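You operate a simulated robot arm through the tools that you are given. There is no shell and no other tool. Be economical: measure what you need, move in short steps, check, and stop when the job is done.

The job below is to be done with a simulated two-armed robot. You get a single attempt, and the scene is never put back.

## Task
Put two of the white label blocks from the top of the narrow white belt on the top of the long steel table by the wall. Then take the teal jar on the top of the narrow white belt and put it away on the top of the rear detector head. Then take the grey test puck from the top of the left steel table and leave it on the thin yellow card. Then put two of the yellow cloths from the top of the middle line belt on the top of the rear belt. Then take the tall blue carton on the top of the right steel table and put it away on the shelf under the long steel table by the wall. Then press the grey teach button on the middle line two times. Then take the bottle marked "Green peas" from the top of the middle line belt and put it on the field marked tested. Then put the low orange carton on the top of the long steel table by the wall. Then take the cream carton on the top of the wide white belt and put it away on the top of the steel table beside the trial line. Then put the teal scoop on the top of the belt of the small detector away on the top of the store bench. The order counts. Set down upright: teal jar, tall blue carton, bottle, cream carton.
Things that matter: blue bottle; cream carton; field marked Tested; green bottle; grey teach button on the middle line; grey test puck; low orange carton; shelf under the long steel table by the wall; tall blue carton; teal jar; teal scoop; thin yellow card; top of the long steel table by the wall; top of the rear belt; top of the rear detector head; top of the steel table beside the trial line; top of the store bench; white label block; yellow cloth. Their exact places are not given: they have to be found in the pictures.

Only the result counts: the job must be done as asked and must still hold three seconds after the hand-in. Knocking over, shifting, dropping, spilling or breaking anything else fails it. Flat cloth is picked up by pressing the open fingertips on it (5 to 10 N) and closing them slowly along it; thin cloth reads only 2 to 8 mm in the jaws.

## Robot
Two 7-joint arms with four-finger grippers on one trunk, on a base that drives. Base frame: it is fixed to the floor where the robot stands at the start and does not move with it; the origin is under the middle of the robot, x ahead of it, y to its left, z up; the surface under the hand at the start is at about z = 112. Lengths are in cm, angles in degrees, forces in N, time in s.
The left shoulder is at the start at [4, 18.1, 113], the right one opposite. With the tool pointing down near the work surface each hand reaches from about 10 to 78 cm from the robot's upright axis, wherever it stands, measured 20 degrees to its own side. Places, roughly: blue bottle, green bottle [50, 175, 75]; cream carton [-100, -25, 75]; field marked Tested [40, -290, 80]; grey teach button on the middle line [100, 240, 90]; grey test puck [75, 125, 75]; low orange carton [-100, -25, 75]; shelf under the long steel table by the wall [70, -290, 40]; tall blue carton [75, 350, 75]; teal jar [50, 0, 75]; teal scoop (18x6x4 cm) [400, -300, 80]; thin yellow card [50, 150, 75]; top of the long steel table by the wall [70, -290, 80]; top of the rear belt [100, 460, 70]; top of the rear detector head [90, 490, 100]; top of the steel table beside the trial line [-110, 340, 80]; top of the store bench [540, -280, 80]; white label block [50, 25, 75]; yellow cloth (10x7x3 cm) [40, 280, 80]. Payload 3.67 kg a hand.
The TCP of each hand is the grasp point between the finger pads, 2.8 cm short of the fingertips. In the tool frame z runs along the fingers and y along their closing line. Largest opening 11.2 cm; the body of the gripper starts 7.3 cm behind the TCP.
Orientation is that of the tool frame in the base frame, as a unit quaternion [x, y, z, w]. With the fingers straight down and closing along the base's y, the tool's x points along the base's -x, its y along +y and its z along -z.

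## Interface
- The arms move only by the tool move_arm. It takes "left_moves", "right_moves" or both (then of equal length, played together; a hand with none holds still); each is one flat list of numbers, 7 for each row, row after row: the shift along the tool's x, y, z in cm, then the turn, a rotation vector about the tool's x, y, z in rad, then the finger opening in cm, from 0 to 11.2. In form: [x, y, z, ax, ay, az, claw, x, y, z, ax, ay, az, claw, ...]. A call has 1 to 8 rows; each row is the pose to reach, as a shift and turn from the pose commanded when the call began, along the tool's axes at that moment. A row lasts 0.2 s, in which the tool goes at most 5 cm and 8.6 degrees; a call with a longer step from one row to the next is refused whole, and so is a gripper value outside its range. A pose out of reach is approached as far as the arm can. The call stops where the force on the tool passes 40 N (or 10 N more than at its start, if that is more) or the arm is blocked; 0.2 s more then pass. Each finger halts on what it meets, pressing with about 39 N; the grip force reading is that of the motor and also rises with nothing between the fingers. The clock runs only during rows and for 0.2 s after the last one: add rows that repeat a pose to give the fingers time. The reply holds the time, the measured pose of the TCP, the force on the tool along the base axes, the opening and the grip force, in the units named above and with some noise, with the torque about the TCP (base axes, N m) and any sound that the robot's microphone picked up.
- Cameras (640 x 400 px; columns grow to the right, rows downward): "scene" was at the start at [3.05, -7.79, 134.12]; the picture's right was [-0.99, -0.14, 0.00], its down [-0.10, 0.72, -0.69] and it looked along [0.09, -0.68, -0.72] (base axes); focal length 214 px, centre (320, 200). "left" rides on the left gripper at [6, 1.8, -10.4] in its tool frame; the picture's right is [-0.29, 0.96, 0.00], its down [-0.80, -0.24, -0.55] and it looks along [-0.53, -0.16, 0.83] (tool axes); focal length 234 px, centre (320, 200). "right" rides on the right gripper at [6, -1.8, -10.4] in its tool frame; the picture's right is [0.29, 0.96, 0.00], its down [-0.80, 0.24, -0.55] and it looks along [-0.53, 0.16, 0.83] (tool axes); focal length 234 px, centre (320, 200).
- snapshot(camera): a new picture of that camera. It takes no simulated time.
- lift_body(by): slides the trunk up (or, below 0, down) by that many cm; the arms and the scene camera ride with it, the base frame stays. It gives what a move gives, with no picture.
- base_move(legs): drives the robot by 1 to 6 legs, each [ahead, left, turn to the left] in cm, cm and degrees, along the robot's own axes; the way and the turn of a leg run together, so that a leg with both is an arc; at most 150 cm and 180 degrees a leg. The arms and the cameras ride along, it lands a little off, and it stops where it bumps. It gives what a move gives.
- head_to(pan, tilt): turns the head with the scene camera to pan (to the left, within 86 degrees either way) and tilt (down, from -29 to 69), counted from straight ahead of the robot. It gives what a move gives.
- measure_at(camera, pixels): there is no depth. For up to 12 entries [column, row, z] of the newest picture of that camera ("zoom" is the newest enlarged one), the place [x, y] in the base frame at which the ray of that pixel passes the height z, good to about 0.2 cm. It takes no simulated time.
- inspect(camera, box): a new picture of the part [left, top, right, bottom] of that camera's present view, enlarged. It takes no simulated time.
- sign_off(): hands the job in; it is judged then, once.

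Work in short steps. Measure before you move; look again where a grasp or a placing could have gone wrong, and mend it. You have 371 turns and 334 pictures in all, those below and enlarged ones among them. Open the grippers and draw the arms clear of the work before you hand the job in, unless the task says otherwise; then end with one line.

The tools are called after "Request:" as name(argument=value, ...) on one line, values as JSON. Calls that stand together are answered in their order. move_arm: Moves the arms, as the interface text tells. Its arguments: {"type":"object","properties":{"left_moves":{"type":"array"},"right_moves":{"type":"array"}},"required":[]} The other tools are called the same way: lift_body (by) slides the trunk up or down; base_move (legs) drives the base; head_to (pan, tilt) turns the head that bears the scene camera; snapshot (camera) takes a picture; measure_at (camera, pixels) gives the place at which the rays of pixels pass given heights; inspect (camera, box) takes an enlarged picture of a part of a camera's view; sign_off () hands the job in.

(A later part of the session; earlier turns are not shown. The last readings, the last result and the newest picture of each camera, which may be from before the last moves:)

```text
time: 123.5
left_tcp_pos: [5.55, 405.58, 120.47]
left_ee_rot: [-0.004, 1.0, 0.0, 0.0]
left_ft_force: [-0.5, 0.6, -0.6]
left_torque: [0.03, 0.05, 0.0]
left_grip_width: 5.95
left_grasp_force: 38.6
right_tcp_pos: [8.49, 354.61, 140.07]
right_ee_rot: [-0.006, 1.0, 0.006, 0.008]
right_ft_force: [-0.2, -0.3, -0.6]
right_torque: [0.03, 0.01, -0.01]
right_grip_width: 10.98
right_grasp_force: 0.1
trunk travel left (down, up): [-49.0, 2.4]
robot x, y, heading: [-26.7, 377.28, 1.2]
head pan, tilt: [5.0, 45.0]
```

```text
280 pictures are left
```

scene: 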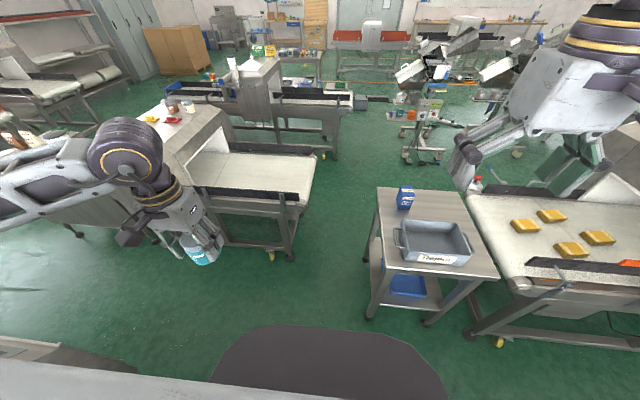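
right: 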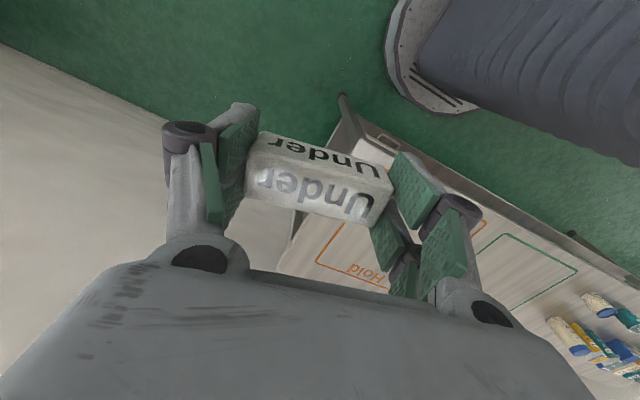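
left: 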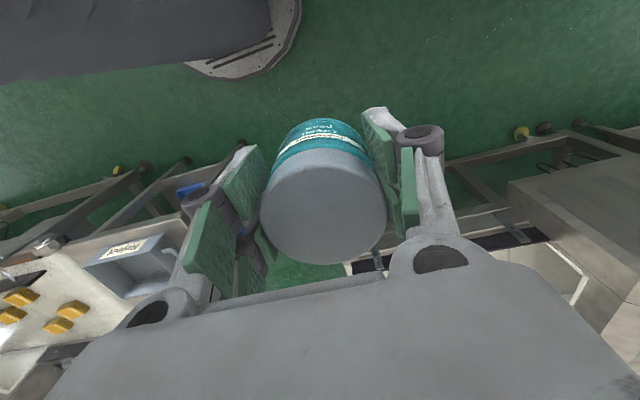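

Still in contact on the left; back off right 8 cm first, then go ahead and left.

Request:
base_move(legs=[[0, -8, 0], [37, 0, -1], [0, 105, 0]])

Request:
snapshot(camera="scene")

Request:
snapshot(camera="left")

```text
time: 126.7
left_tcp_pos: [40.82, 401.82, 120.06]
left_ee_rot: [-0.001, 1.0, -0.006, -0.001]
left_ft_force: [0.0, 1.0, -1.3]
left_torque: [-0.04, 0.01, 0.01]
left_grip_width: 5.92
left_grasp_force: 38.4
right_tcp_pos: [43.56, 351.02, 140.29]
right_ee_rot: [-0.003, 1.0, 0.001, 0.007]
right_ft_force: [0.7, 0.8, 0.8]
right_torque: [-0.05, 0.0, -0.01]
right_grip_width: 11.02
right_grasp_force: 0.1
trunk travel left (down, up): [-49.0, 2.4]
robot x, y, heading: [8.42, 372.55, 0.6]
head pan, tilt: [5.0, 45.0]
stopped in leg 2: the robot was blocked; the commanded pose is now the measured one
```

```text
279 pictures are left
```

scene: 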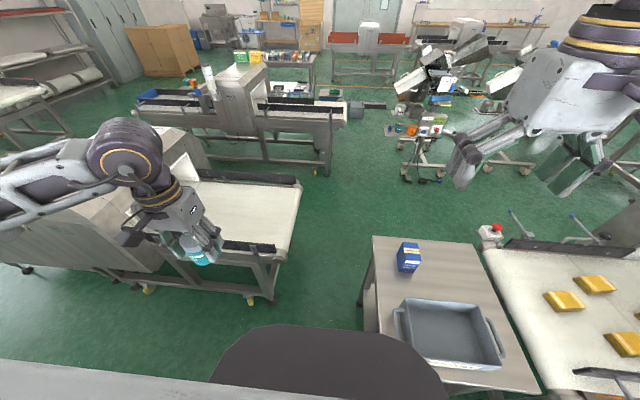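

```text
278 pictures are left
```

left: 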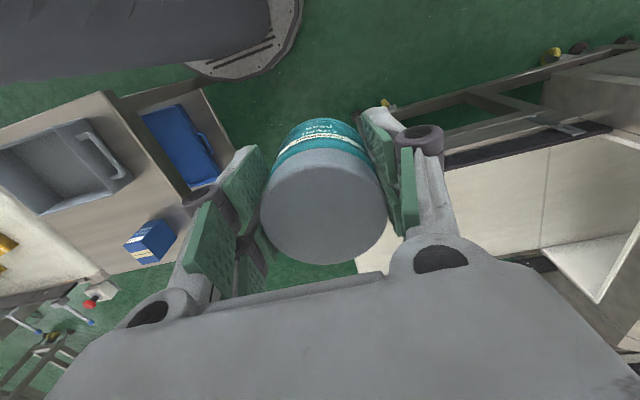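

Bumped the right steel table lightly (carton still standing). Back off 3 cm and go left.

Request:
base_move(legs=[[-4, 0, -0.5], [0, 104, 0]])

Request:
head_to(pan=0, tilt=45)

Request:
snapshot(camera="scene")

Request:
snapshot(camera="left")

```text
time: 130.8
left_tcp_pos: [34.59, 464.92, 120.26]
left_ee_rot: [-0.056, 0.998, -0.002, -0.003]
left_ft_force: [-0.1, 1.1, -1.3]
left_torque: [-0.06, 0.02, 0.02]
left_grip_width: 5.95
left_grasp_force: 39.3
right_tcp_pos: [43.06, 414.49, 140.02]
right_ee_rot: [-0.058, 0.998, 0.006, 0.006]
right_ft_force: [0.6, 1.0, 0.4]
right_torque: [-0.09, 0.0, -0.01]
right_grip_width: 10.99
right_grasp_force: 0.0
trunk travel left (down, up): [-49.0, 2.4]
robot x, y, heading: [4.69, 433.31, 7.0]
head pan, tilt: [5.0, 45.0]
stopped in leg 2: the robot was blocked; the commanded pose is now the measured one
```

```text
time: 131.5
left_tcp_pos: [34.64, 464.57, 120.45]
left_ee_rot: [-0.054, 0.999, 0.001, -0.003]
left_ft_force: [0.6, 0.3, -2.0]
left_torque: [0.0, 0.05, 0.0]
left_grip_width: 5.95
left_grasp_force: 38.9
right_tcp_pos: [42.83, 414.08, 139.87]
right_ee_rot: [-0.055, 0.998, 0.008, 0.007]
right_ft_force: [-0.4, -0.4, 0.3]
right_torque: [-0.05, -0.01, 0.0]
right_grip_width: 10.99
right_grasp_force: 0.1
trunk travel left (down, up): [-49.0, 2.4]
robot x, y, heading: [5.36, 433.41, 6.9]
head pan, tilt: [0.0, 45.0]
```

```text
277 pictures are left
```

scene: 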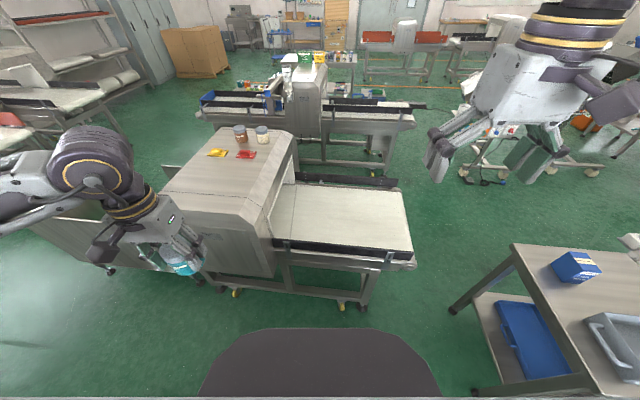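

```text
276 pictures are left
```

left: 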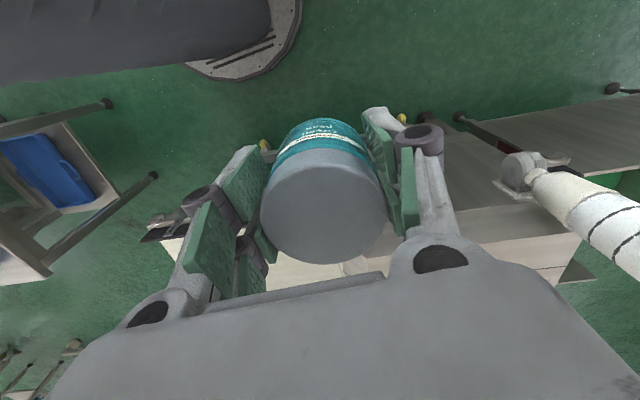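

Head top with packets and jars is in view. I measure it and look left to see what blocks.

Request:
measure_at(camera="scene", pixels=[[163, 190, 100], [250, 207, 100], [293, 133, 100], [192, 128, 100], [218, 154, 100], [245, 156, 100], [240, 140, 100], [262, 142, 100], [410, 252, 72], [280, 240, 72], [400, 186, 72]])

Request:
head_to(pan=60, tilt=50)

Request:
snapshot(camera="scene")

```text
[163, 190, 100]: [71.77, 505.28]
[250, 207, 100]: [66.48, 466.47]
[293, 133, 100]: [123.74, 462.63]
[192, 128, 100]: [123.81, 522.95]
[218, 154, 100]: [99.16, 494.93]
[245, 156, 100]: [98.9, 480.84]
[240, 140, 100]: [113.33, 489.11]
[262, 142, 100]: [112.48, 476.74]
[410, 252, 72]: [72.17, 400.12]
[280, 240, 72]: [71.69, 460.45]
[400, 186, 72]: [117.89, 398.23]
```

```text
time: 132.8
left_tcp_pos: [34.71, 464.48, 120.52]
left_ee_rot: [-0.054, 0.999, 0.001, -0.003]
left_ft_force: [-0.3, -0.1, -1.3]
left_torque: [0.03, 0.0, 0.0]
left_grip_width: 5.95
left_grasp_force: 38.7
right_tcp_pos: [42.81, 414.08, 139.81]
right_ee_rot: [-0.056, 0.998, 0.009, 0.006]
right_ft_force: [0.1, 0.0, -0.1]
right_torque: [0.02, -0.04, -0.01]
right_grip_width: 11.01
right_grasp_force: 0.1
trunk travel left (down, up): [-49.0, 2.4]
robot x, y, heading: [4.89, 433.9, 7.0]
head pan, tilt: [60.0, 50.0]
```

```text
275 pictures are left
```

scene: 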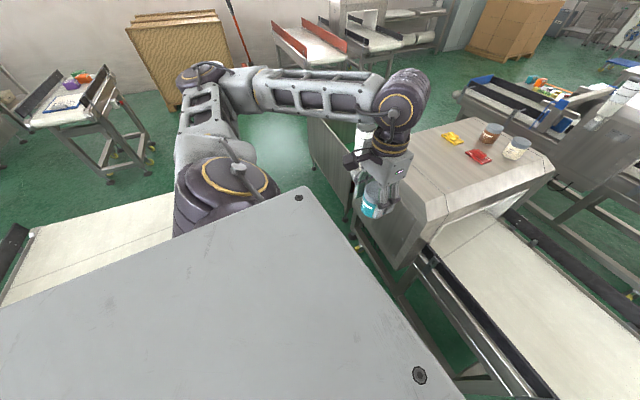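

Free top area near (80,479). The left side contact is with another belt; I back right 4, go ahead 18 and turn 15° left.

Request:
base_move(legs=[[0, -4, 0], [18, 0, 0], [0, 0, 12]])

Request:
head_to(pan=20, tilt=45)

Request:
snapshot(camera="scene")

Request:
snapshot(camera="left")

```text
time: 135.6
left_tcp_pos: [45.03, 469.46, 120.13]
left_ee_rot: [-0.155, 0.988, -0.006, -0.002]
left_ft_force: [0.2, 0.2, -1.6]
left_torque: [-0.02, 0.08, 0.05]
left_grip_width: 5.93
left_grasp_force: 38.8
right_tcp_pos: [63.31, 422.02, 140.16]
right_ee_rot: [-0.157, 0.988, 0.003, 0.007]
right_ft_force: [0.7, 0.5, 0.6]
right_torque: [0.0, 0.01, -0.01]
right_grip_width: 10.98
right_grasp_force: 0.1
trunk travel left (down, up): [-49.0, 2.4]
robot x, y, heading: [23.13, 431.89, 18.7]
head pan, tilt: [60.0, 50.0]
```

```text
time: 136.7
left_tcp_pos: [45.01, 469.42, 120.05]
left_ee_rot: [-0.154, 0.988, -0.005, -0.001]
left_ft_force: [-1.0, 0.1, -2.2]
left_torque: [-0.01, -0.01, 0.04]
left_grip_width: 5.93
left_grasp_force: 38.5
right_tcp_pos: [63.06, 421.92, 140.17]
right_ee_rot: [-0.156, 0.988, 0.003, 0.007]
right_ft_force: [-0.4, 0.6, 0.4]
right_torque: [-0.04, 0.01, 0.01]
right_grip_width: 11.02
right_grasp_force: 0.1
trunk travel left (down, up): [-49.0, 2.4]
robot x, y, heading: [23.15, 431.94, 18.8]
head pan, tilt: [20.0, 45.0]
```

```text
274 pictures are left
```

scene: 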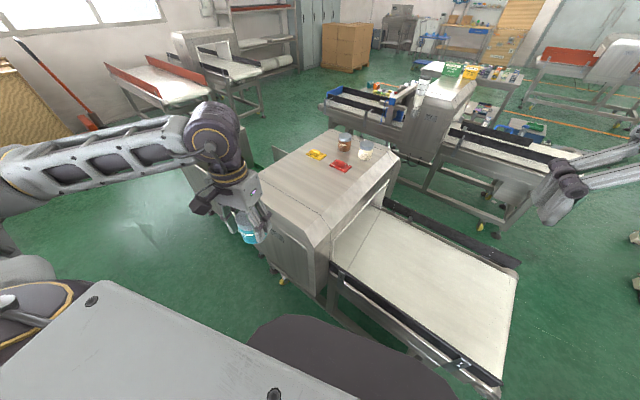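

```text
273 pictures are left
```

left: 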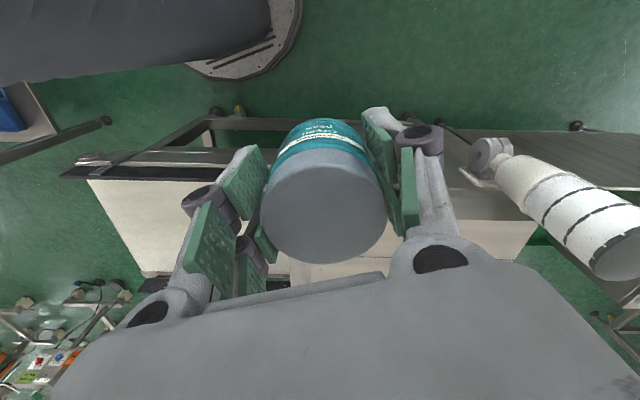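

There's a beacon lamp at the head's front-left. I measure its place plus the free top area.

Request:
measure_at(camera="left", pixels=[[480, 175, 100], [480, 175, 80], [620, 255, 110], [620, 255, 120], [540, 190, 105]])

Request:
measure_at(camera="scene", pixels=[[310, 235, 100], [258, 187, 100], [330, 128, 100], [395, 157, 100], [316, 155, 100], [341, 167, 100], [300, 195, 100], [342, 227, 95]])

Request:
inspect(camera="scene", box=[220, 100, 420, 260])

```text
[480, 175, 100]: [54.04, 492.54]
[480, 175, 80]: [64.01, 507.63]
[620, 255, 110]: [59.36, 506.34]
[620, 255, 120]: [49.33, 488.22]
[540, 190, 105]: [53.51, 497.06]
```

```text
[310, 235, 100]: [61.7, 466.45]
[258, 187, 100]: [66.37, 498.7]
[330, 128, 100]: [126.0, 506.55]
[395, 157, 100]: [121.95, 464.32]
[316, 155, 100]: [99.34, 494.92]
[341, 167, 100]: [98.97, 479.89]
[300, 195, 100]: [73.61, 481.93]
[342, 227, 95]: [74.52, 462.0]
```

```text
2.50 times, centred on (320, 180) of scene
```

zoom: 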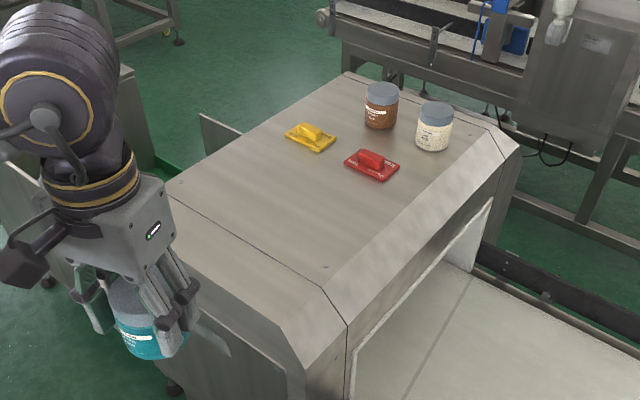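

Head top ≈ z 100, flat area. Moving the jar over (81,478) at travel height.

Request:
move_arm(left_moves=[-4.6, -0.4, 0, 0, 0, 0, 5, -9.2, -0.7, 0, 0, 0, 0, 5, -13.8, -1, 0, 0, 0, 0, 5, -18.4, -1.4, 0, 0, 0, 0, 5, -23, -1.7, 0, 0, 0, 0, 5, -27.6, -2.1, 0, 0, 0, 0, 5, -32.2, -2.5, 0, 0, 0, 0, 5, -36.8, -2.8, 0, 0, 0, 0, 5])

Request:
snapshot(camera="scene")

Request:
snapshot(camera="left")

```text
time: 138.5
left_tcp_pos: [81.28, 478.07, 120.01]
left_ee_rot: [-0.155, 0.988, -0.005, -0.002]
left_ft_force: [1.1, 0.0, -1.9]
left_torque: [0.01, 0.02, -0.05]
left_grip_width: 5.92
left_grasp_force: 39.1
right_tcp_pos: [63.39, 421.97, 140.15]
right_ee_rot: [-0.156, 0.988, 0.004, 0.006]
right_ft_force: [0.6, 0.9, -0.5]
right_torque: [-0.02, 0.04, 0.0]
right_grip_width: 11.02
right_grasp_force: 0.0
trunk travel left (down, up): [-49.0, 2.4]
robot x, y, heading: [22.9, 431.89, 18.8]
head pan, tilt: [20.0, 45.0]
```

```text
271 pictures are left
```

scene: 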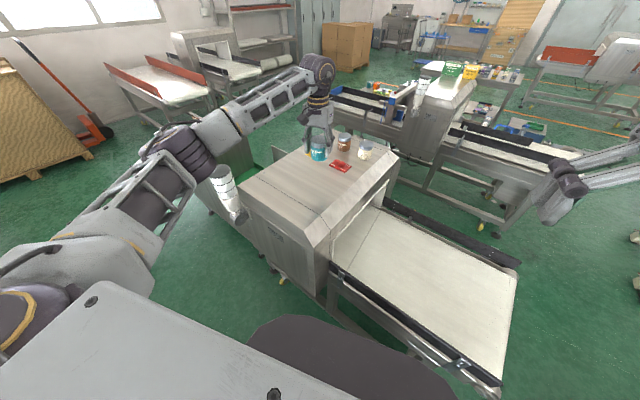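

```text
270 pictures are left
```

left: 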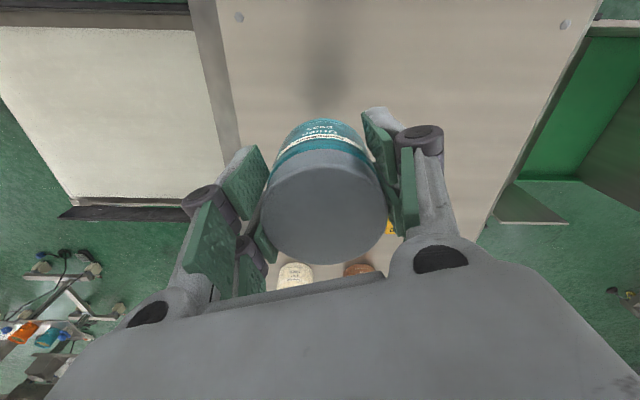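

Clear so far. Lower the hand to TCP ≈106 in steps, watching force.

Request:
move_arm(left_moves=[0, 0, 3, 0, 0, 0, 5, 0, 0, 6, 0, 0, 0, 5, 0, 0, 9, 0, 0, 0, 5, 0, 0, 11.5, 0, 0, 0, 5, 0, 0, 13, 0, 0, 0, 5, 0, 0, 13.6, 0, 0, 0, 5])

Request:
snapshot(camera="scene")

```text
time: 139.9
left_tcp_pos: [80.84, 477.81, 107.0]
left_ee_rot: [-0.156, 0.988, -0.005, 0.005]
left_ft_force: [5.0, 5.3, 26.7]
left_torque: [0.32, 0.17, -0.02]
left_grip_width: 5.94
left_grasp_force: 39.0
right_tcp_pos: [62.87, 421.71, 140.34]
right_ee_rot: [-0.156, 0.988, 0.003, 0.008]
right_ft_force: [0.3, -0.1, 1.1]
right_torque: [0.0, -0.01, -0.03]
right_grip_width: 11.0
right_grasp_force: 0.1
trunk travel left (down, up): [-49.0, 2.4]
robot x, y, heading: [23.24, 431.58, 18.7]
head pan, tilt: [20.0, 45.0]
```

```text
269 pictures are left
```

scene: 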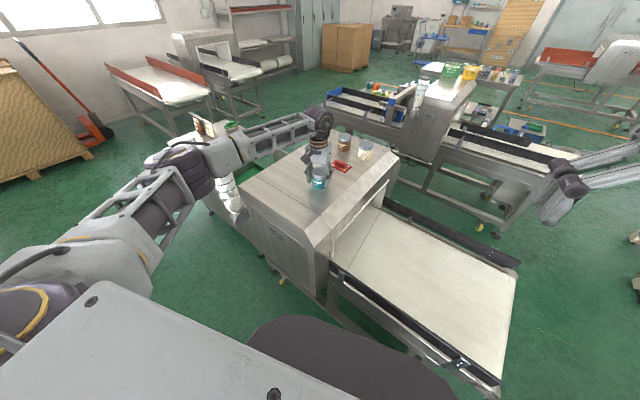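

Contact at TCP 107. I ease up slightly, open, and rise straight.

Request:
move_arm(left_moves=[0, 0, -0.3, 0, 0, 0, 5, 0, 0, -0.3, 0, 0, 0, 6.5, 0, 0, -0.3, 0, 0, 0, 8.5, 0, 0, -0.3, 0, 0, 0, 9, 0, 0, -4, 0, 0, 0, 9, 0, 0, -8, 0, 0, 0, 9, 0, 0, -12, 0, 0, 0, 9, 0, 0, -15, 0, 0, 0, 9])

Request:
snapshot(camera="left")

Request:
snapshot(camera="scene")

```text
time: 141.7
left_tcp_pos: [80.8, 478.07, 121.49]
left_ee_rot: [-0.154, 0.988, -0.005, -0.001]
left_ft_force: [0.1, -0.2, 1.0]
left_torque: [0.02, -0.03, 0.01]
left_grip_width: 8.99
left_grasp_force: 0.0
right_tcp_pos: [63.15, 421.84, 140.26]
right_ee_rot: [-0.157, 0.988, 0.004, 0.007]
right_ft_force: [-0.3, -0.4, 0.7]
right_torque: [-0.01, 0.0, 0.03]
right_grip_width: 11.0
right_grasp_force: 0.1
trunk travel left (down, up): [-49.0, 2.4]
robot x, y, heading: [22.66, 431.51, 18.9]
head pan, tilt: [20.0, 45.0]
```

```text
268 pictures are left
```

left: 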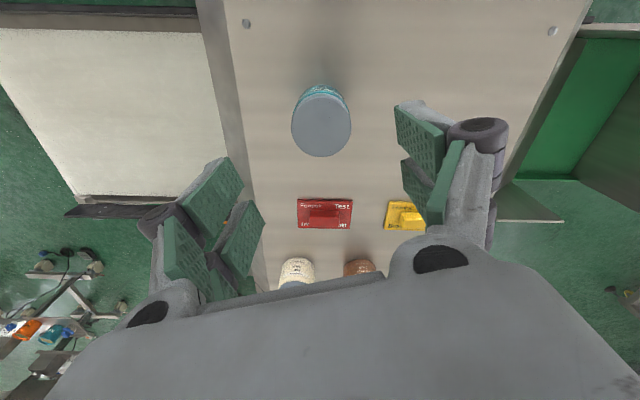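

```text
267 pictures are left
```

scene: 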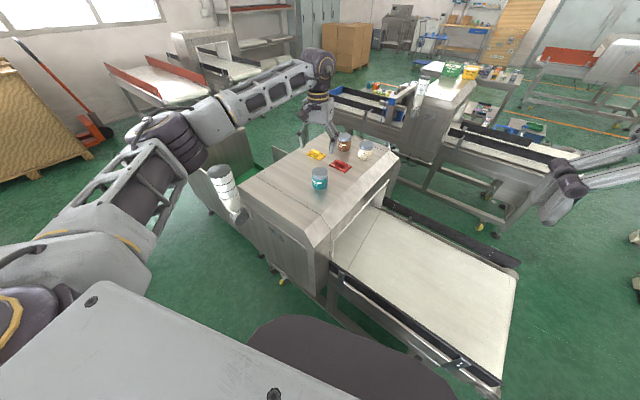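

Jar stands upright on the head. I retract the left hand along the same path and leave by the same corridor.

Request:
move_arm(left_moves=[4.6, 0.4, 0, 0, 0, 0, 11, 9.2, 0.7, 0, 0, 0, 0, 11, 13.8, 1, 0, 0, 0, 0, 11, 18.4, 1.4, 0, 0, 0, 0, 11, 23, 1.7, 0, 0, 0, 0, 11, 27.6, 2.1, 0, 0, 0, 0, 11, 32.2, 2.5, 0, 0, 0, 0, 11, 36.8, 2.8, 0, 0, 0, 0, 11])

Request:
base_move(legs=[[0, 0, -18.8], [-18, -32, 0], [-20, -32, 0], [-6, -108, 0]])

```text
time: 143.5
left_tcp_pos: [44.57, 469.29, 121.83]
left_ee_rot: [-0.155, 0.988, -0.005, 0.0]
left_ft_force: [-0.4, -1.0, -0.1]
left_torque: [0.01, -0.01, -0.02]
left_grip_width: 11.0
left_grasp_force: 0.1
right_tcp_pos: [62.86, 421.85, 140.23]
right_ee_rot: [-0.157, 0.988, 0.003, 0.009]
right_ft_force: [-1.1, -0.3, 0.1]
right_torque: [0.02, -0.03, -0.01]
right_grip_width: 11.0
right_grasp_force: 0.1
trunk travel left (down, up): [-49.0, 2.4]
robot x, y, heading: [22.79, 431.95, 18.6]
head pan, tilt: [20.0, 45.0]
```

```text
time: 148.4
left_tcp_pos: [27.4, 404.08, 121.55]
left_ee_rot: [0.035, 0.999, -0.005, -0.006]
left_ft_force: [-1.3, -1.6, 1.1]
left_torque: [0.1, -0.03, -0.02]
left_grip_width: 10.99
left_grasp_force: 0.2
right_tcp_pos: [27.03, 353.07, 139.95]
right_ee_rot: [0.034, 0.999, 0.0, 0.002]
right_ft_force: [-1.4, -1.1, 0.3]
right_torque: [0.13, -0.11, -0.01]
right_grip_width: 10.98
right_grasp_force: 0.1
trunk travel left (down, up): [-49.0, 2.4]
robot x, y, heading: [-7.49, 376.97, -3.0]
head pan, tilt: [20.0, 45.0]
stopped in leg 3: the robot was blocked; the commanded pose is now the measured one
```

Blocked at the back corner; I go right first, then back, straightening heading.

Request:
base_move(legs=[[2, -12, 2], [-20, -15, 1], [0, -110, 0]])

Request:
head_to(pan=-10, tilt=45)

Request:
snapshot(camera="scene")

```text
time: 156.6
left_tcp_pos: [5.81, 267.54, 121.72]
left_ee_rot: [0.015, 1.0, -0.005, -0.002]
left_ft_force: [-0.5, 0.3, 0.0]
left_torque: [0.0, -0.03, 0.03]
left_grip_width: 11.0
left_grasp_force: 0.1
right_tcp_pos: [7.07, 216.6, 140.12]
right_ee_rot: [0.016, 1.0, 0.001, 0.006]
right_ft_force: [0.2, -0.5, -0.3]
right_torque: [-0.03, 0.03, -0.06]
right_grip_width: 10.99
right_grasp_force: 0.0
trunk travel left (down, up): [-49.0, 2.4]
robot x, y, heading: [-27.29, 239.21, -0.6]
head pan, tilt: [20.0, 45.0]
```

```text
time: 157.5
left_tcp_pos: [5.79, 267.49, 121.89]
left_ee_rot: [0.015, 1.0, -0.004, -0.003]
left_ft_force: [-0.5, -0.5, -0.5]
left_torque: [-0.01, -0.01, 0.02]
left_grip_width: 10.97
left_grasp_force: 0.1
right_tcp_pos: [7.13, 216.63, 140.09]
right_ee_rot: [0.014, 1.0, 0.001, 0.007]
right_ft_force: [0.9, -1.1, 0.3]
right_torque: [-0.02, 0.02, -0.03]
right_grip_width: 11.01
right_grasp_force: 0.1
trunk travel left (down, up): [-49.0, 2.4]
robot x, y, heading: [-27.59, 239.2, -0.8]
head pan, tilt: [-10.0, 45.0]
```

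```text
266 pictures are left
```

scene: 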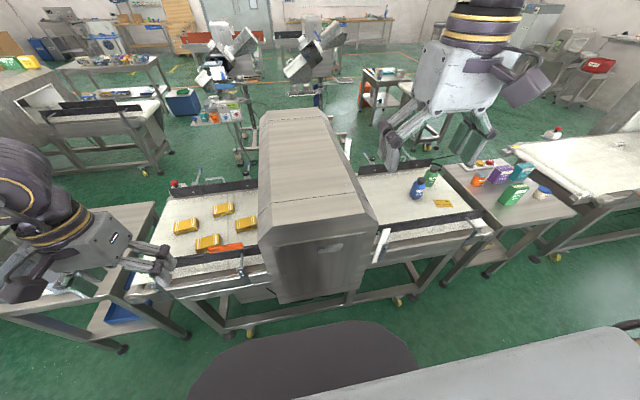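

Good overview. I drive right to the left steel table.

Request:
base_move(legs=[[0, -95, 0.8]])

Request:
head_to(pan=0, tilt=45)

Request:
snapshot(camera="scene")

Request:
inspect(camera="scene", box=[210, 120, 450, 280])

```text
time: 162.6
left_tcp_pos: [4.5, 172.59, 121.81]
left_ee_rot: [0.009, 1.0, -0.006, -0.003]
left_ft_force: [-0.5, 0.4, 0.2]
left_torque: [-0.01, -0.01, -0.03]
left_grip_width: 11.02
left_grasp_force: 0.0
right_tcp_pos: [6.62, 121.68, 140.21]
right_ee_rot: [0.007, 1.0, 0.0, 0.007]
right_ft_force: [0.1, -0.8, 0.5]
right_torque: [-0.04, -0.01, 0.0]
right_grip_width: 11.02
right_grasp_force: 0.1
trunk travel left (down, up): [-49.0, 2.4]
robot x, y, heading: [-28.14, 143.75, -0.4]
head pan, tilt: [-10.0, 45.0]
```

```text
time: 163.4
left_tcp_pos: [4.63, 172.51, 121.68]
left_ee_rot: [0.008, 1.0, -0.005, -0.003]
left_ft_force: [0.1, 0.5, 0.2]
left_torque: [-0.01, 0.01, 0.02]
left_grip_width: 11.0
left_grasp_force: 0.2
right_tcp_pos: [6.53, 121.57, 140.13]
right_ee_rot: [0.008, 1.0, 0.001, 0.006]
right_ft_force: [0.1, -0.3, 0.0]
right_torque: [0.01, 0.01, -0.01]
right_grip_width: 10.99
right_grasp_force: 0.0
trunk travel left (down, up): [-49.0, 2.4]
robot x, y, heading: [-28.26, 143.86, -0.1]
head pan, tilt: [0.0, 45.0]
```

```text
265 pictures are left
```

scene: 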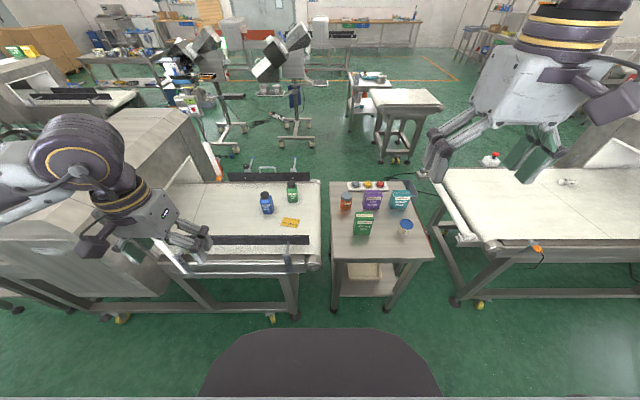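

```text
2.50 times, centred on (330, 200) of scene
```

zoom: 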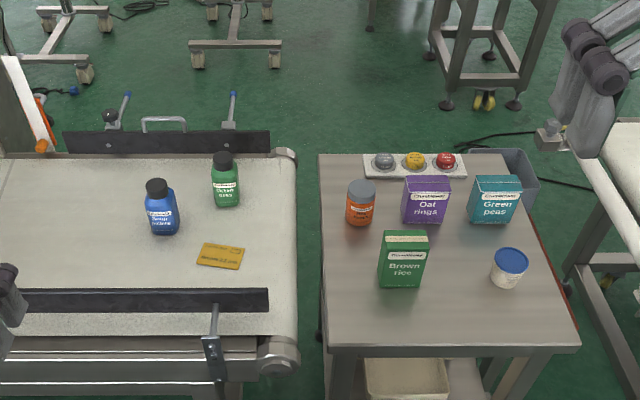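

Grey puck sits in a white tray at zoom (384,160). Measuring puck, card, bottles and table edges.

Request:
measure_at(camera="zoom", pixels=[[384, 160, 77], [415, 160, 77], [366, 167, 77], [220, 256, 75], [203, 258, 75], [238, 262, 75], [162, 225, 75], [227, 200, 75], [360, 215, 75], [427, 215, 75], [325, 345, 75], [580, 345, 75]])

Request:
measure_at(camera="zoom", pixels=[[160, 185, 86], [225, 158, 86], [360, 185, 83], [427, 178, 85], [404, 235, 88], [210, 290, 79], [190, 140, 79], [297, 152, 75], [265, 335, 75]])

Request:
inspect(camera="scene", box=[250, 170, 330, 230])

Request:
inspect(camera="scene", box=[330, 170, 420, 230])

```text
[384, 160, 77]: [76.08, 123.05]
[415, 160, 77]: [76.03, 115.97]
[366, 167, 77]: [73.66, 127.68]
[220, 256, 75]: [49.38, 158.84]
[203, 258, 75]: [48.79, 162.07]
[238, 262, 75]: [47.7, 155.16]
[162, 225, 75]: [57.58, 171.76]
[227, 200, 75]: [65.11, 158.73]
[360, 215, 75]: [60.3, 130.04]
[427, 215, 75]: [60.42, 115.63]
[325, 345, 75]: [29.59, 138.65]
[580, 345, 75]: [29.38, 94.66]
```

```text
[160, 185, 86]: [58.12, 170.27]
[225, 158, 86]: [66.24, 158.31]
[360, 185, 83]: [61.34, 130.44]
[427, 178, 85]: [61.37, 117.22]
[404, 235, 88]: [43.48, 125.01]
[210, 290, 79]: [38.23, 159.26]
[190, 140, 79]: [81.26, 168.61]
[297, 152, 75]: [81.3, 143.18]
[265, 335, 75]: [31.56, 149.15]
```

```text
6.67 times, centred on (290, 200) of scene
```

zoom: 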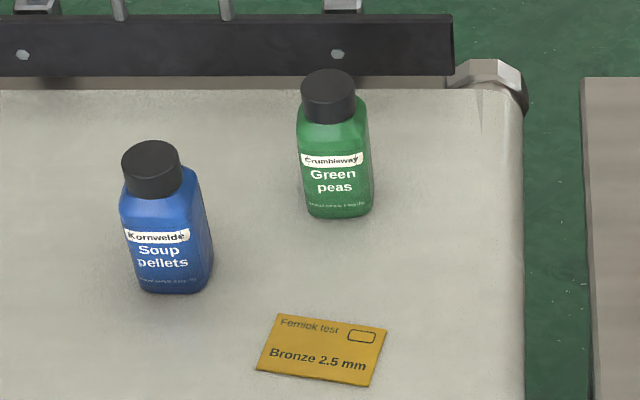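

```text
6.67 times, centred on (375, 200) of scene
```

zoom: 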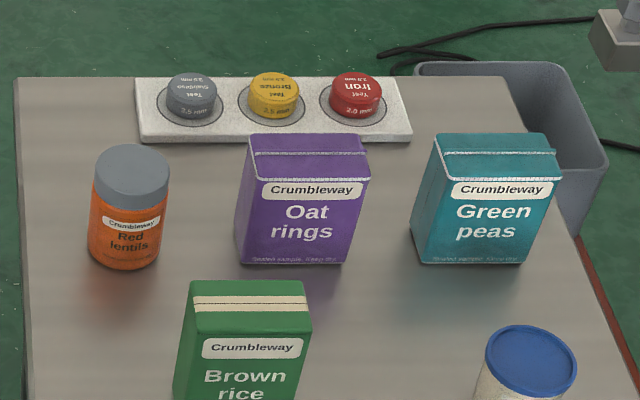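

Green bottle reads "Green peas". Puck ≈(76,123), ⌀≈4.2, 7 cm pitch in its tray. I drive ahead to bring it within the right hand's reach.

Request:
base_move(legs=[[0, 3, 0], [30, 0, 0]])

Request:
head_to(pan=-10, tilt=52)

Request:
snapshot(camera="scene")

Request:
snapshot(camera="right")

```text
time: 166.1
left_tcp_pos: [32.57, 175.27, 121.76]
left_ee_rot: [0.005, 1.0, -0.004, -0.002]
left_ft_force: [-0.8, 0.0, -0.6]
left_torque: [0.0, -0.03, 0.0]
left_grip_width: 11.02
left_grasp_force: 0.0
right_tcp_pos: [34.85, 124.28, 140.04]
right_ee_rot: [0.004, 1.0, 0.001, 0.006]
right_ft_force: [-0.4, 0.2, 0.0]
right_torque: [0.03, -0.04, 0.0]
right_grip_width: 11.0
right_grasp_force: 0.2
trunk travel left (down, up): [-49.0, 2.4]
robot x, y, heading: [-0.05, 146.5, 0.2]
head pan, tilt: [0.0, 45.0]
stopped in leg 2: the robot was blocked; the commanded pose is now the measured one
```

```text
time: 166.8
left_tcp_pos: [32.29, 175.19, 121.94]
left_ee_rot: [0.005, 1.0, -0.005, -0.002]
left_ft_force: [0.4, 0.6, -0.6]
left_torque: [-0.02, -0.04, 0.0]
left_grip_width: 11.01
left_grasp_force: 0.1
right_tcp_pos: [34.57, 124.24, 140.1]
right_ee_rot: [0.005, 1.0, 0.001, 0.007]
right_ft_force: [-1.3, -0.5, 0.2]
right_torque: [0.06, -0.04, -0.02]
right_grip_width: 11.0
right_grasp_force: 0.0
trunk travel left (down, up): [-49.0, 2.4]
robot x, y, heading: [-0.23, 146.42, 0.4]
head pan, tilt: [-10.0, 52.0]
```

```text
261 pictures are left
```

scene: 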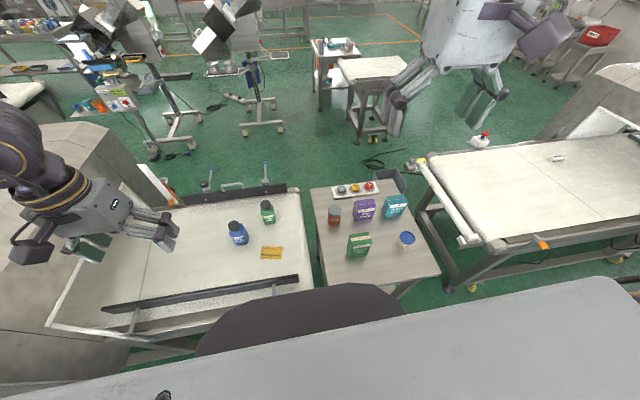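

```text
260 pictures are left
```

right: 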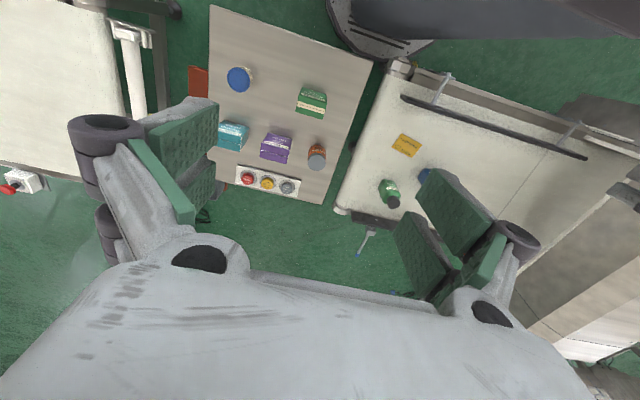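

The base touches the line's side at x≈0. I refine the puck position from both views.

Request:
measure_at(camera="right", pixels=[[288, 185, 79], [267, 182, 79], [247, 178, 79], [317, 155, 85], [405, 145, 75]])

Request:
inspect(camera="scene", box=[310, 165, 430, 240])

Request:
measure_at(camera="zoom", pixels=[[166, 128, 79], [166, 128, 78]])

```text
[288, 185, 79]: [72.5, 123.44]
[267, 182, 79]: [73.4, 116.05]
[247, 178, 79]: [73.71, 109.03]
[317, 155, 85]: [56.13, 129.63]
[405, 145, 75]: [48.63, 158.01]
```

```text
5.33 times, centred on (370, 202) of scene
```

zoom: 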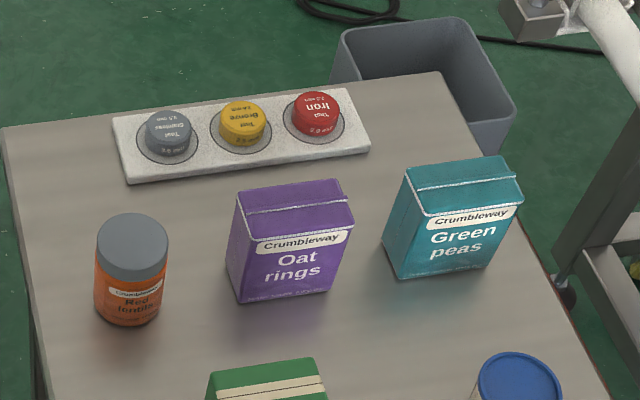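

```text
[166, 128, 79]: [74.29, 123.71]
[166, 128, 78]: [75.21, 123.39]
```

Puck ≈(73.4,123.5). I lower the trunk 22 cm and extend the right hand, tilting the fingers slightly forward for reach; finger opening 6.

Request:
lift_body(by=-22)

Request:
move_arm(right_moves=[-4.6, 0, 0, 0, -0.03, 0, 9, -9.2, 0, 1, 0, -0.06, 0, 7, -13.8, 0, 2, 0, -0.09, 0, 6, -18.4, 0, 3, 0, -0.12, 0, 6, -23, 0, 4, 0, -0.15, 0, 6, -27.6, 0, 5, 0, -0.18, 0, 6, -32.2, -0.2, 6, 0, -0.21, 0, 6, -36.8, -0.4, 7, 0, -0.24, 0, 6])

Request:
snapshot(camera="right")

Request:
snapshot(camera="scene")

```text
time: 169.1
left_tcp_pos: [32.38, 175.15, 99.77]
left_ee_rot: [0.006, 1.0, -0.005, -0.002]
left_ft_force: [0.2, -0.4, 0.4]
left_torque: [-0.02, 0.0, -0.05]
left_grip_width: 11.0
left_grasp_force: 0.2
right_tcp_pos: [34.79, 124.39, 118.2]
right_ee_rot: [0.005, 1.0, 0.001, 0.006]
right_ft_force: [-0.1, 0.9, -0.5]
right_torque: [0.03, -0.02, -0.02]
right_grip_width: 10.98
right_grasp_force: 0.1
trunk travel left (down, up): [-27.0, 24.4]
robot x, y, heading: [-0.54, 146.68, 0.3]
head pan, tilt: [-10.0, 52.0]
```

```text
time: 170.9
left_tcp_pos: [32.69, 175.15, 99.7]
left_ee_rot: [0.006, 1.0, -0.005, -0.004]
left_ft_force: [1.1, -0.5, 0.1]
left_torque: [0.02, 0.1, -0.01]
left_grip_width: 11.01
left_grasp_force: 0.1
right_tcp_pos: [71.52, 123.33, 111.13]
right_ee_rot: [0.005, 0.992, 0.0, 0.124]
right_ft_force: [0.6, -0.4, -0.4]
right_torque: [0.0, 0.04, 0.0]
right_grip_width: 6.0
right_grasp_force: 0.2
trunk travel left (down, up): [-27.0, 24.4]
robot x, y, heading: [-0.46, 146.58, 0.0]
head pan, tilt: [-10.0, 52.0]
```

```text
258 pictures are left
```

right: 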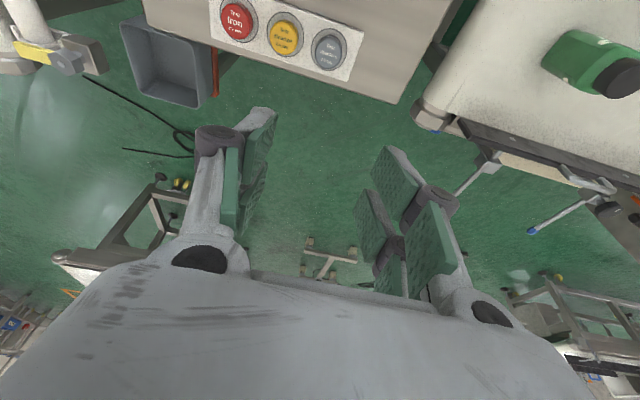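

```text
257 pictures are left
```

scene: 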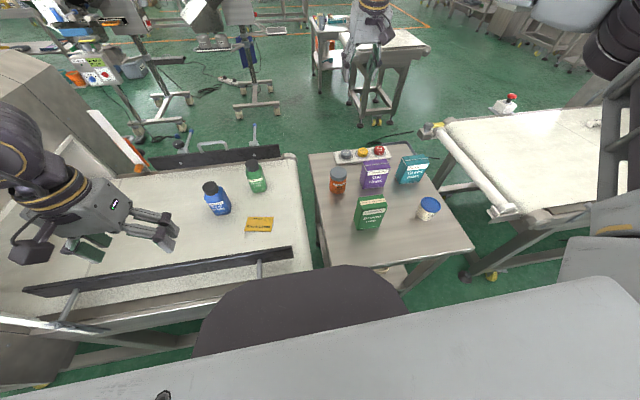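

Measuring the puck from this closer right view.

Request:
measure_at(camera="right", pixels=[[330, 49, 80], [330, 49, 78], [285, 38, 80], [236, 20, 80], [319, 45, 80], [344, 52, 80]])

Request:
measure_at(camera="scene", pixels=[[346, 154, 80], [346, 154, 78], [252, 232, 75], [246, 230, 75], [273, 232, 75], [274, 219, 75], [250, 218, 75]])

```text
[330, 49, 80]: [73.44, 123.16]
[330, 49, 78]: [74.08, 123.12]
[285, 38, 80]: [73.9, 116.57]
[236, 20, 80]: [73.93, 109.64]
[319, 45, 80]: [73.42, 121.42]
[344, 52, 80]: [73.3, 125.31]
```

```text
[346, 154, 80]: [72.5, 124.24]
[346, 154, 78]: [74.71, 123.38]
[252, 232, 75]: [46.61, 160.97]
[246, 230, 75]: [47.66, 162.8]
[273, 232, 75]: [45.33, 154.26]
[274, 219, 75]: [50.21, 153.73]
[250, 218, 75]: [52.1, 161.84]
```

Puck centre ≈(73.6,123.2), top ≈79. I lower to TCP z≈86 first.

Request:
move_arm(right_moves=[0.74, 0, 4.1, 0, 0, 0, 6, 1.48, 0, 8.2, 0, 0, 0, 6, 2.2, -0.1, 12.3, 0, 0, 0, 6, 2.95, -0.1, 16.4, 0, 0, 0, 6, 3.7, -0.1, 20.5, 0, 0, 0, 6, 4.43, -0.1, 24.7, 0, 0, 0, 6])

Request:
snapshot(camera="right")

Request:
inspect(camera="scene", box=[300, 100, 440, 190])

```text
time: 172.3
left_tcp_pos: [32.52, 175.22, 99.73]
left_ee_rot: [0.006, 1.0, -0.005, -0.002]
left_ft_force: [0.5, 0.3, 0.0]
left_torque: [-0.02, -0.03, 0.01]
left_grip_width: 11.0
left_grasp_force: 0.1
right_tcp_pos: [70.51, 122.02, 87.96]
right_ee_rot: [0.005, 0.992, 0.0, 0.125]
right_ft_force: [0.0, -0.7, -0.8]
right_torque: [0.01, 0.05, -0.01]
right_grip_width: 5.99
right_grasp_force: 0.1
right hand out of reach, approached as far as the arm can: row 4, 5, 6
trunk travel left (down, up): [-27.0, 24.4]
robot x, y, heading: [-0.11, 146.58, 0.1]
head pan, tilt: [-10.0, 52.0]
```

```text
256 pictures are left
```

right: 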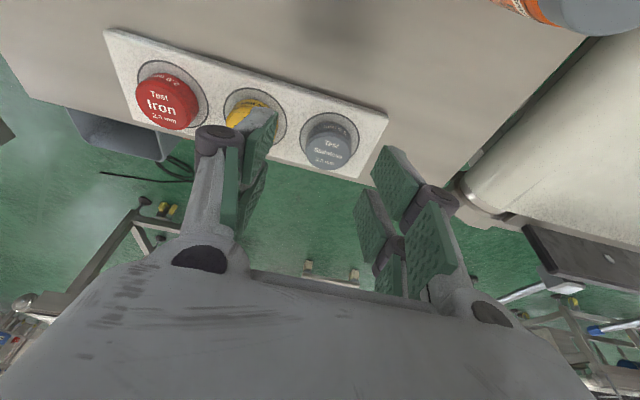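

```text
4.44 times, centred on (370, 145) of scene
```

zoom: 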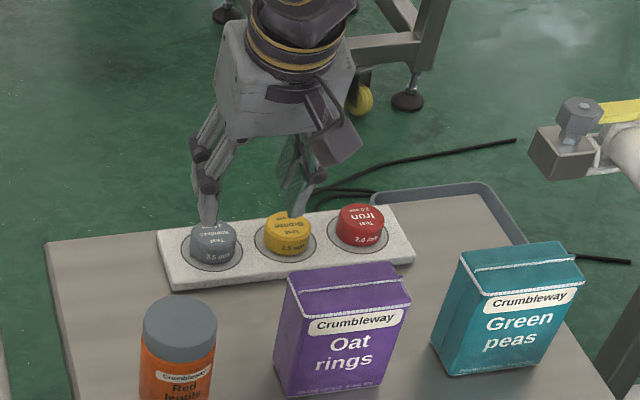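

Out of reach downward here; I raise slightly, lower the trunk 11 cm and retry, since the reach grows when shoulder and wrist are level.

Request:
move_arm(right_moves=[-1, 0, -4, 0, 0, 0, 6, -2, 1.2, -8, 0, 0, 0, 6])

Request:
lift_body(by=-9)

```text
time: 172.9
left_tcp_pos: [32.53, 175.36, 99.72]
left_ee_rot: [0.005, 1.0, -0.006, -0.003]
left_ft_force: [0.4, 0.3, 0.2]
left_torque: [-0.03, -0.03, 0.01]
left_grip_width: 11.0
left_grasp_force: 0.0
right_tcp_pos: [70.47, 123.25, 96.56]
right_ee_rot: [0.005, 0.992, 0.0, 0.125]
right_ft_force: [-0.1, -0.1, 0.6]
right_torque: [-0.02, -0.01, 0.0]
right_grip_width: 6.01
right_grasp_force: 0.0
trunk travel left (down, up): [-27.0, 24.4]
robot x, y, heading: [-0.48, 146.43, 0.5]
head pan, tilt: [-10.0, 52.0]
```

```text
time: 174.2
left_tcp_pos: [32.33, 175.25, 90.74]
left_ee_rot: [0.006, 1.0, -0.005, -0.002]
left_ft_force: [0.4, 0.5, 0.7]
left_torque: [0.01, 0.01, -0.01]
left_grip_width: 11.01
left_grasp_force: 0.0
right_tcp_pos: [70.37, 123.12, 87.59]
right_ee_rot: [0.005, 0.992, 0.0, 0.126]
right_ft_force: [0.3, 0.8, 0.3]
right_torque: [0.01, -0.01, 0.0]
right_grip_width: 6.01
right_grasp_force: 0.1
trunk travel left (down, up): [-18.0, 33.4]
robot x, y, heading: [-0.12, 146.65, 0.2]
head pan, tilt: [-10.0, 52.0]
```

Now shift forward 2.9 cm at this height.

Request:
move_arm(right_moves=[-2.81, 0.1, 0.72, 0, 0, 0, 6, -2.81, 0.1, 0.72, 0, 0, 0, 6])

Request:
snapshot(camera="right")

```text
time: 174.8
left_tcp_pos: [32.4, 175.22, 90.93]
left_ee_rot: [0.005, 1.0, -0.005, -0.002]
left_ft_force: [0.5, -1.1, 0.1]
left_torque: [-0.03, 0.0, 0.01]
left_grip_width: 10.97
left_grasp_force: 0.0
right_tcp_pos: [72.86, 123.01, 87.96]
right_ee_rot: [0.005, 0.992, 0.0, 0.127]
right_ft_force: [-0.8, -0.1, 0.2]
right_torque: [0.0, -0.01, 0.0]
right_grip_width: 6.01
right_grasp_force: 0.0
right hand out of reach, approached as far as the arm can: row 1, 2
trunk travel left (down, up): [-18.0, 33.4]
robot x, y, heading: [0.21, 146.14, 0.0]
head pan, tilt: [-10.0, 52.0]
```

```text
254 pictures are left
```

right: 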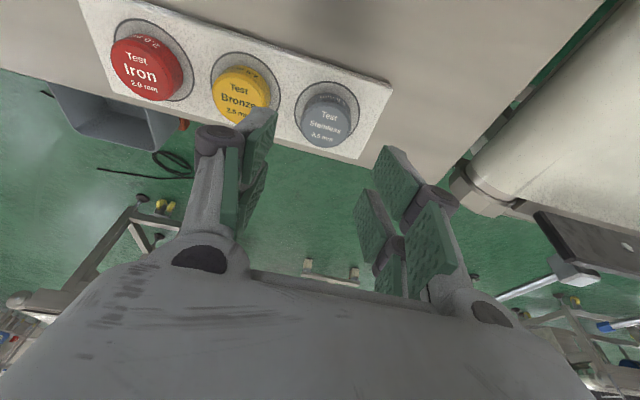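

Measure the puck again from here.

Request:
measure_at(camera="right", pixels=[[327, 122, 79], [304, 118, 79], [351, 125, 79], [327, 122, 78], [243, 93, 79]])

```text
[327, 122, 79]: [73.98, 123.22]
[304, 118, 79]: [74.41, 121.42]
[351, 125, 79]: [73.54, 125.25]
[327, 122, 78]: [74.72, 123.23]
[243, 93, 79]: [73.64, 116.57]
```

Puck centre ≈(73.9,123.2). I raise the left hand for clearance and lower the trunk 7.7 cm so the right fingers straddle the puck.

Request:
move_arm(left_moves=[0, 0, -4, 0, 0, 0, 11, 0, 0, -8, 0, 0, 0, 11, 0, 0, -12, 0, 0, 0, 11])

Request:
lift_body(by=-5)

Request:
snapshot(camera="right")

```text
time: 175.6
left_tcp_pos: [32.46, 175.52, 102.33]
left_ee_rot: [0.006, 1.0, -0.006, -0.006]
left_ft_force: [-0.9, 0.1, 4.1]
left_torque: [-0.02, -0.08, 0.02]
left_grip_width: 11.03
left_grasp_force: 0.2
right_tcp_pos: [72.96, 122.94, 87.88]
right_ee_rot: [0.005, 0.992, 0.0, 0.126]
right_ft_force: [0.6, 0.4, 0.2]
right_torque: [-0.06, 0.0, 0.0]
right_grip_width: 6.03
right_grasp_force: 0.0
trunk travel left (down, up): [-18.0, 33.4]
robot x, y, heading: [0.03, 146.48, 0.3]
head pan, tilt: [-10.0, 52.0]
```

```text
time: 176.5
left_tcp_pos: [32.3, 175.51, 97.25]
left_ee_rot: [0.006, 1.0, -0.005, -0.002]
left_ft_force: [0.7, 0.3, -0.5]
left_torque: [0.04, 0.01, 0.0]
left_grip_width: 10.98
left_grasp_force: 0.0
right_tcp_pos: [72.91, 122.97, 82.87]
right_ee_rot: [0.005, 0.992, 0.002, 0.127]
right_ft_force: [0.7, 0.3, -0.3]
right_torque: [0.0, 0.0, 0.0]
right_grip_width: 6.01
right_grasp_force: 0.1
trunk travel left (down, up): [-13.0, 38.4]
robot x, y, heading: [-0.18, 146.74, 0.4]
head pan, tilt: [-10.0, 52.0]
```

```text
253 pictures are left
```

right: 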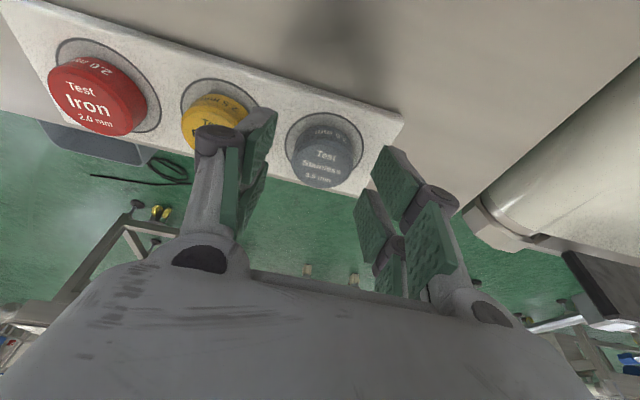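

Aligned. Lower trunk 2.6 cm more.

Request:
measure_at(camera="right", pixels=[[323, 160, 79]])

Request:
lift_body(by=-2.6)

Request:
move_arm(right_moves=[0, 0, 0, 0, 0, 0, 5, 0, 0, 0, 0, 0, 0, 3.5, 0, 0, 0, 0, 0, 0, 3, 0, 0, 0, 0, 0, 0, 3])

Request:
snapshot(camera="right")

```text
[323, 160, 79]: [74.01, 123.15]
```

```text
time: 177.2
left_tcp_pos: [32.41, 175.57, 94.8]
left_ee_rot: [0.005, 1.0, -0.005, -0.003]
left_ft_force: [0.7, -0.2, 0.5]
left_torque: [0.02, 0.05, 0.0]
left_grip_width: 10.99
left_grasp_force: 0.0
right_tcp_pos: [72.91, 123.08, 80.32]
right_ee_rot: [0.005, 0.992, 0.0, 0.127]
right_ft_force: [-2.7, -2.8, 10.8]
right_torque: [-0.56, 0.32, -0.02]
right_grip_width: 6.08
right_grasp_force: 5.8
trunk travel left (down, up): [-10.4, 41.0]
robot x, y, heading: [-0.47, 146.52, 0.4]
head pan, tilt: [-10.0, 52.0]
```

```text
time: 178.2
left_tcp_pos: [32.26, 175.42, 94.7]
left_ee_rot: [0.005, 1.0, -0.005, -0.001]
left_ft_force: [0.6, -0.6, 0.2]
left_torque: [0.03, -0.03, -0.02]
left_grip_width: 10.98
left_grasp_force: 0.0
right_tcp_pos: [72.87, 122.85, 80.41]
right_ee_rot: [0.006, 0.992, 0.001, 0.129]
right_ft_force: [3.6, -12.9, 26.4]
right_torque: [-0.83, 0.22, 0.24]
right_grip_width: 4.06
right_grasp_force: 38.7
trunk travel left (down, up): [-10.4, 41.0]
robot x, y, heading: [-0.48, 146.5, 0.2]
head pan, tilt: [-10.0, 52.0]
```

```text
252 pictures are left
```

right: 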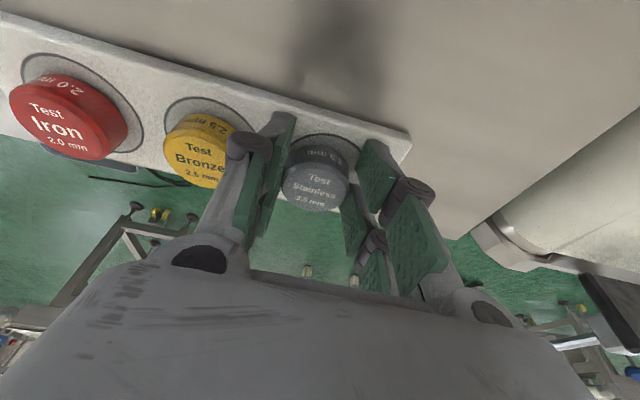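

Gripped at 4.06 cm. Lift straight up with the trunk.

Request:
lift_body(by=12)

Request:
snapshot(camera="right")

```text
time: 179.7
left_tcp_pos: [32.3, 175.55, 106.75]
left_ee_rot: [0.005, 1.0, -0.006, -0.002]
left_ft_force: [0.4, 0.3, 1.0]
left_torque: [0.01, 0.01, 0.0]
left_grip_width: 10.99
left_grasp_force: 0.0
right_tcp_pos: [72.92, 123.03, 92.21]
right_ee_rot: [0.006, 0.992, 0.0, 0.126]
right_ft_force: [-0.1, 0.1, -1.0]
right_torque: [-0.02, 0.02, -0.01]
right_grip_width: 4.05
right_grasp_force: 39.3
trunk travel left (down, up): [-22.4, 29.0]
robot x, y, heading: [-0.49, 145.92, 0.4]
head pan, tilt: [-10.0, 52.0]
```

```text
251 pictures are left
```

right: 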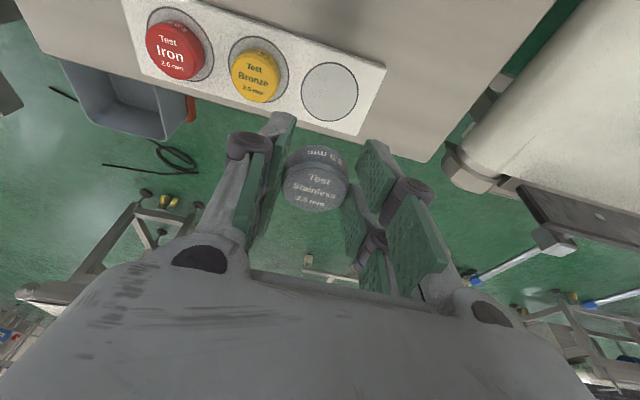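

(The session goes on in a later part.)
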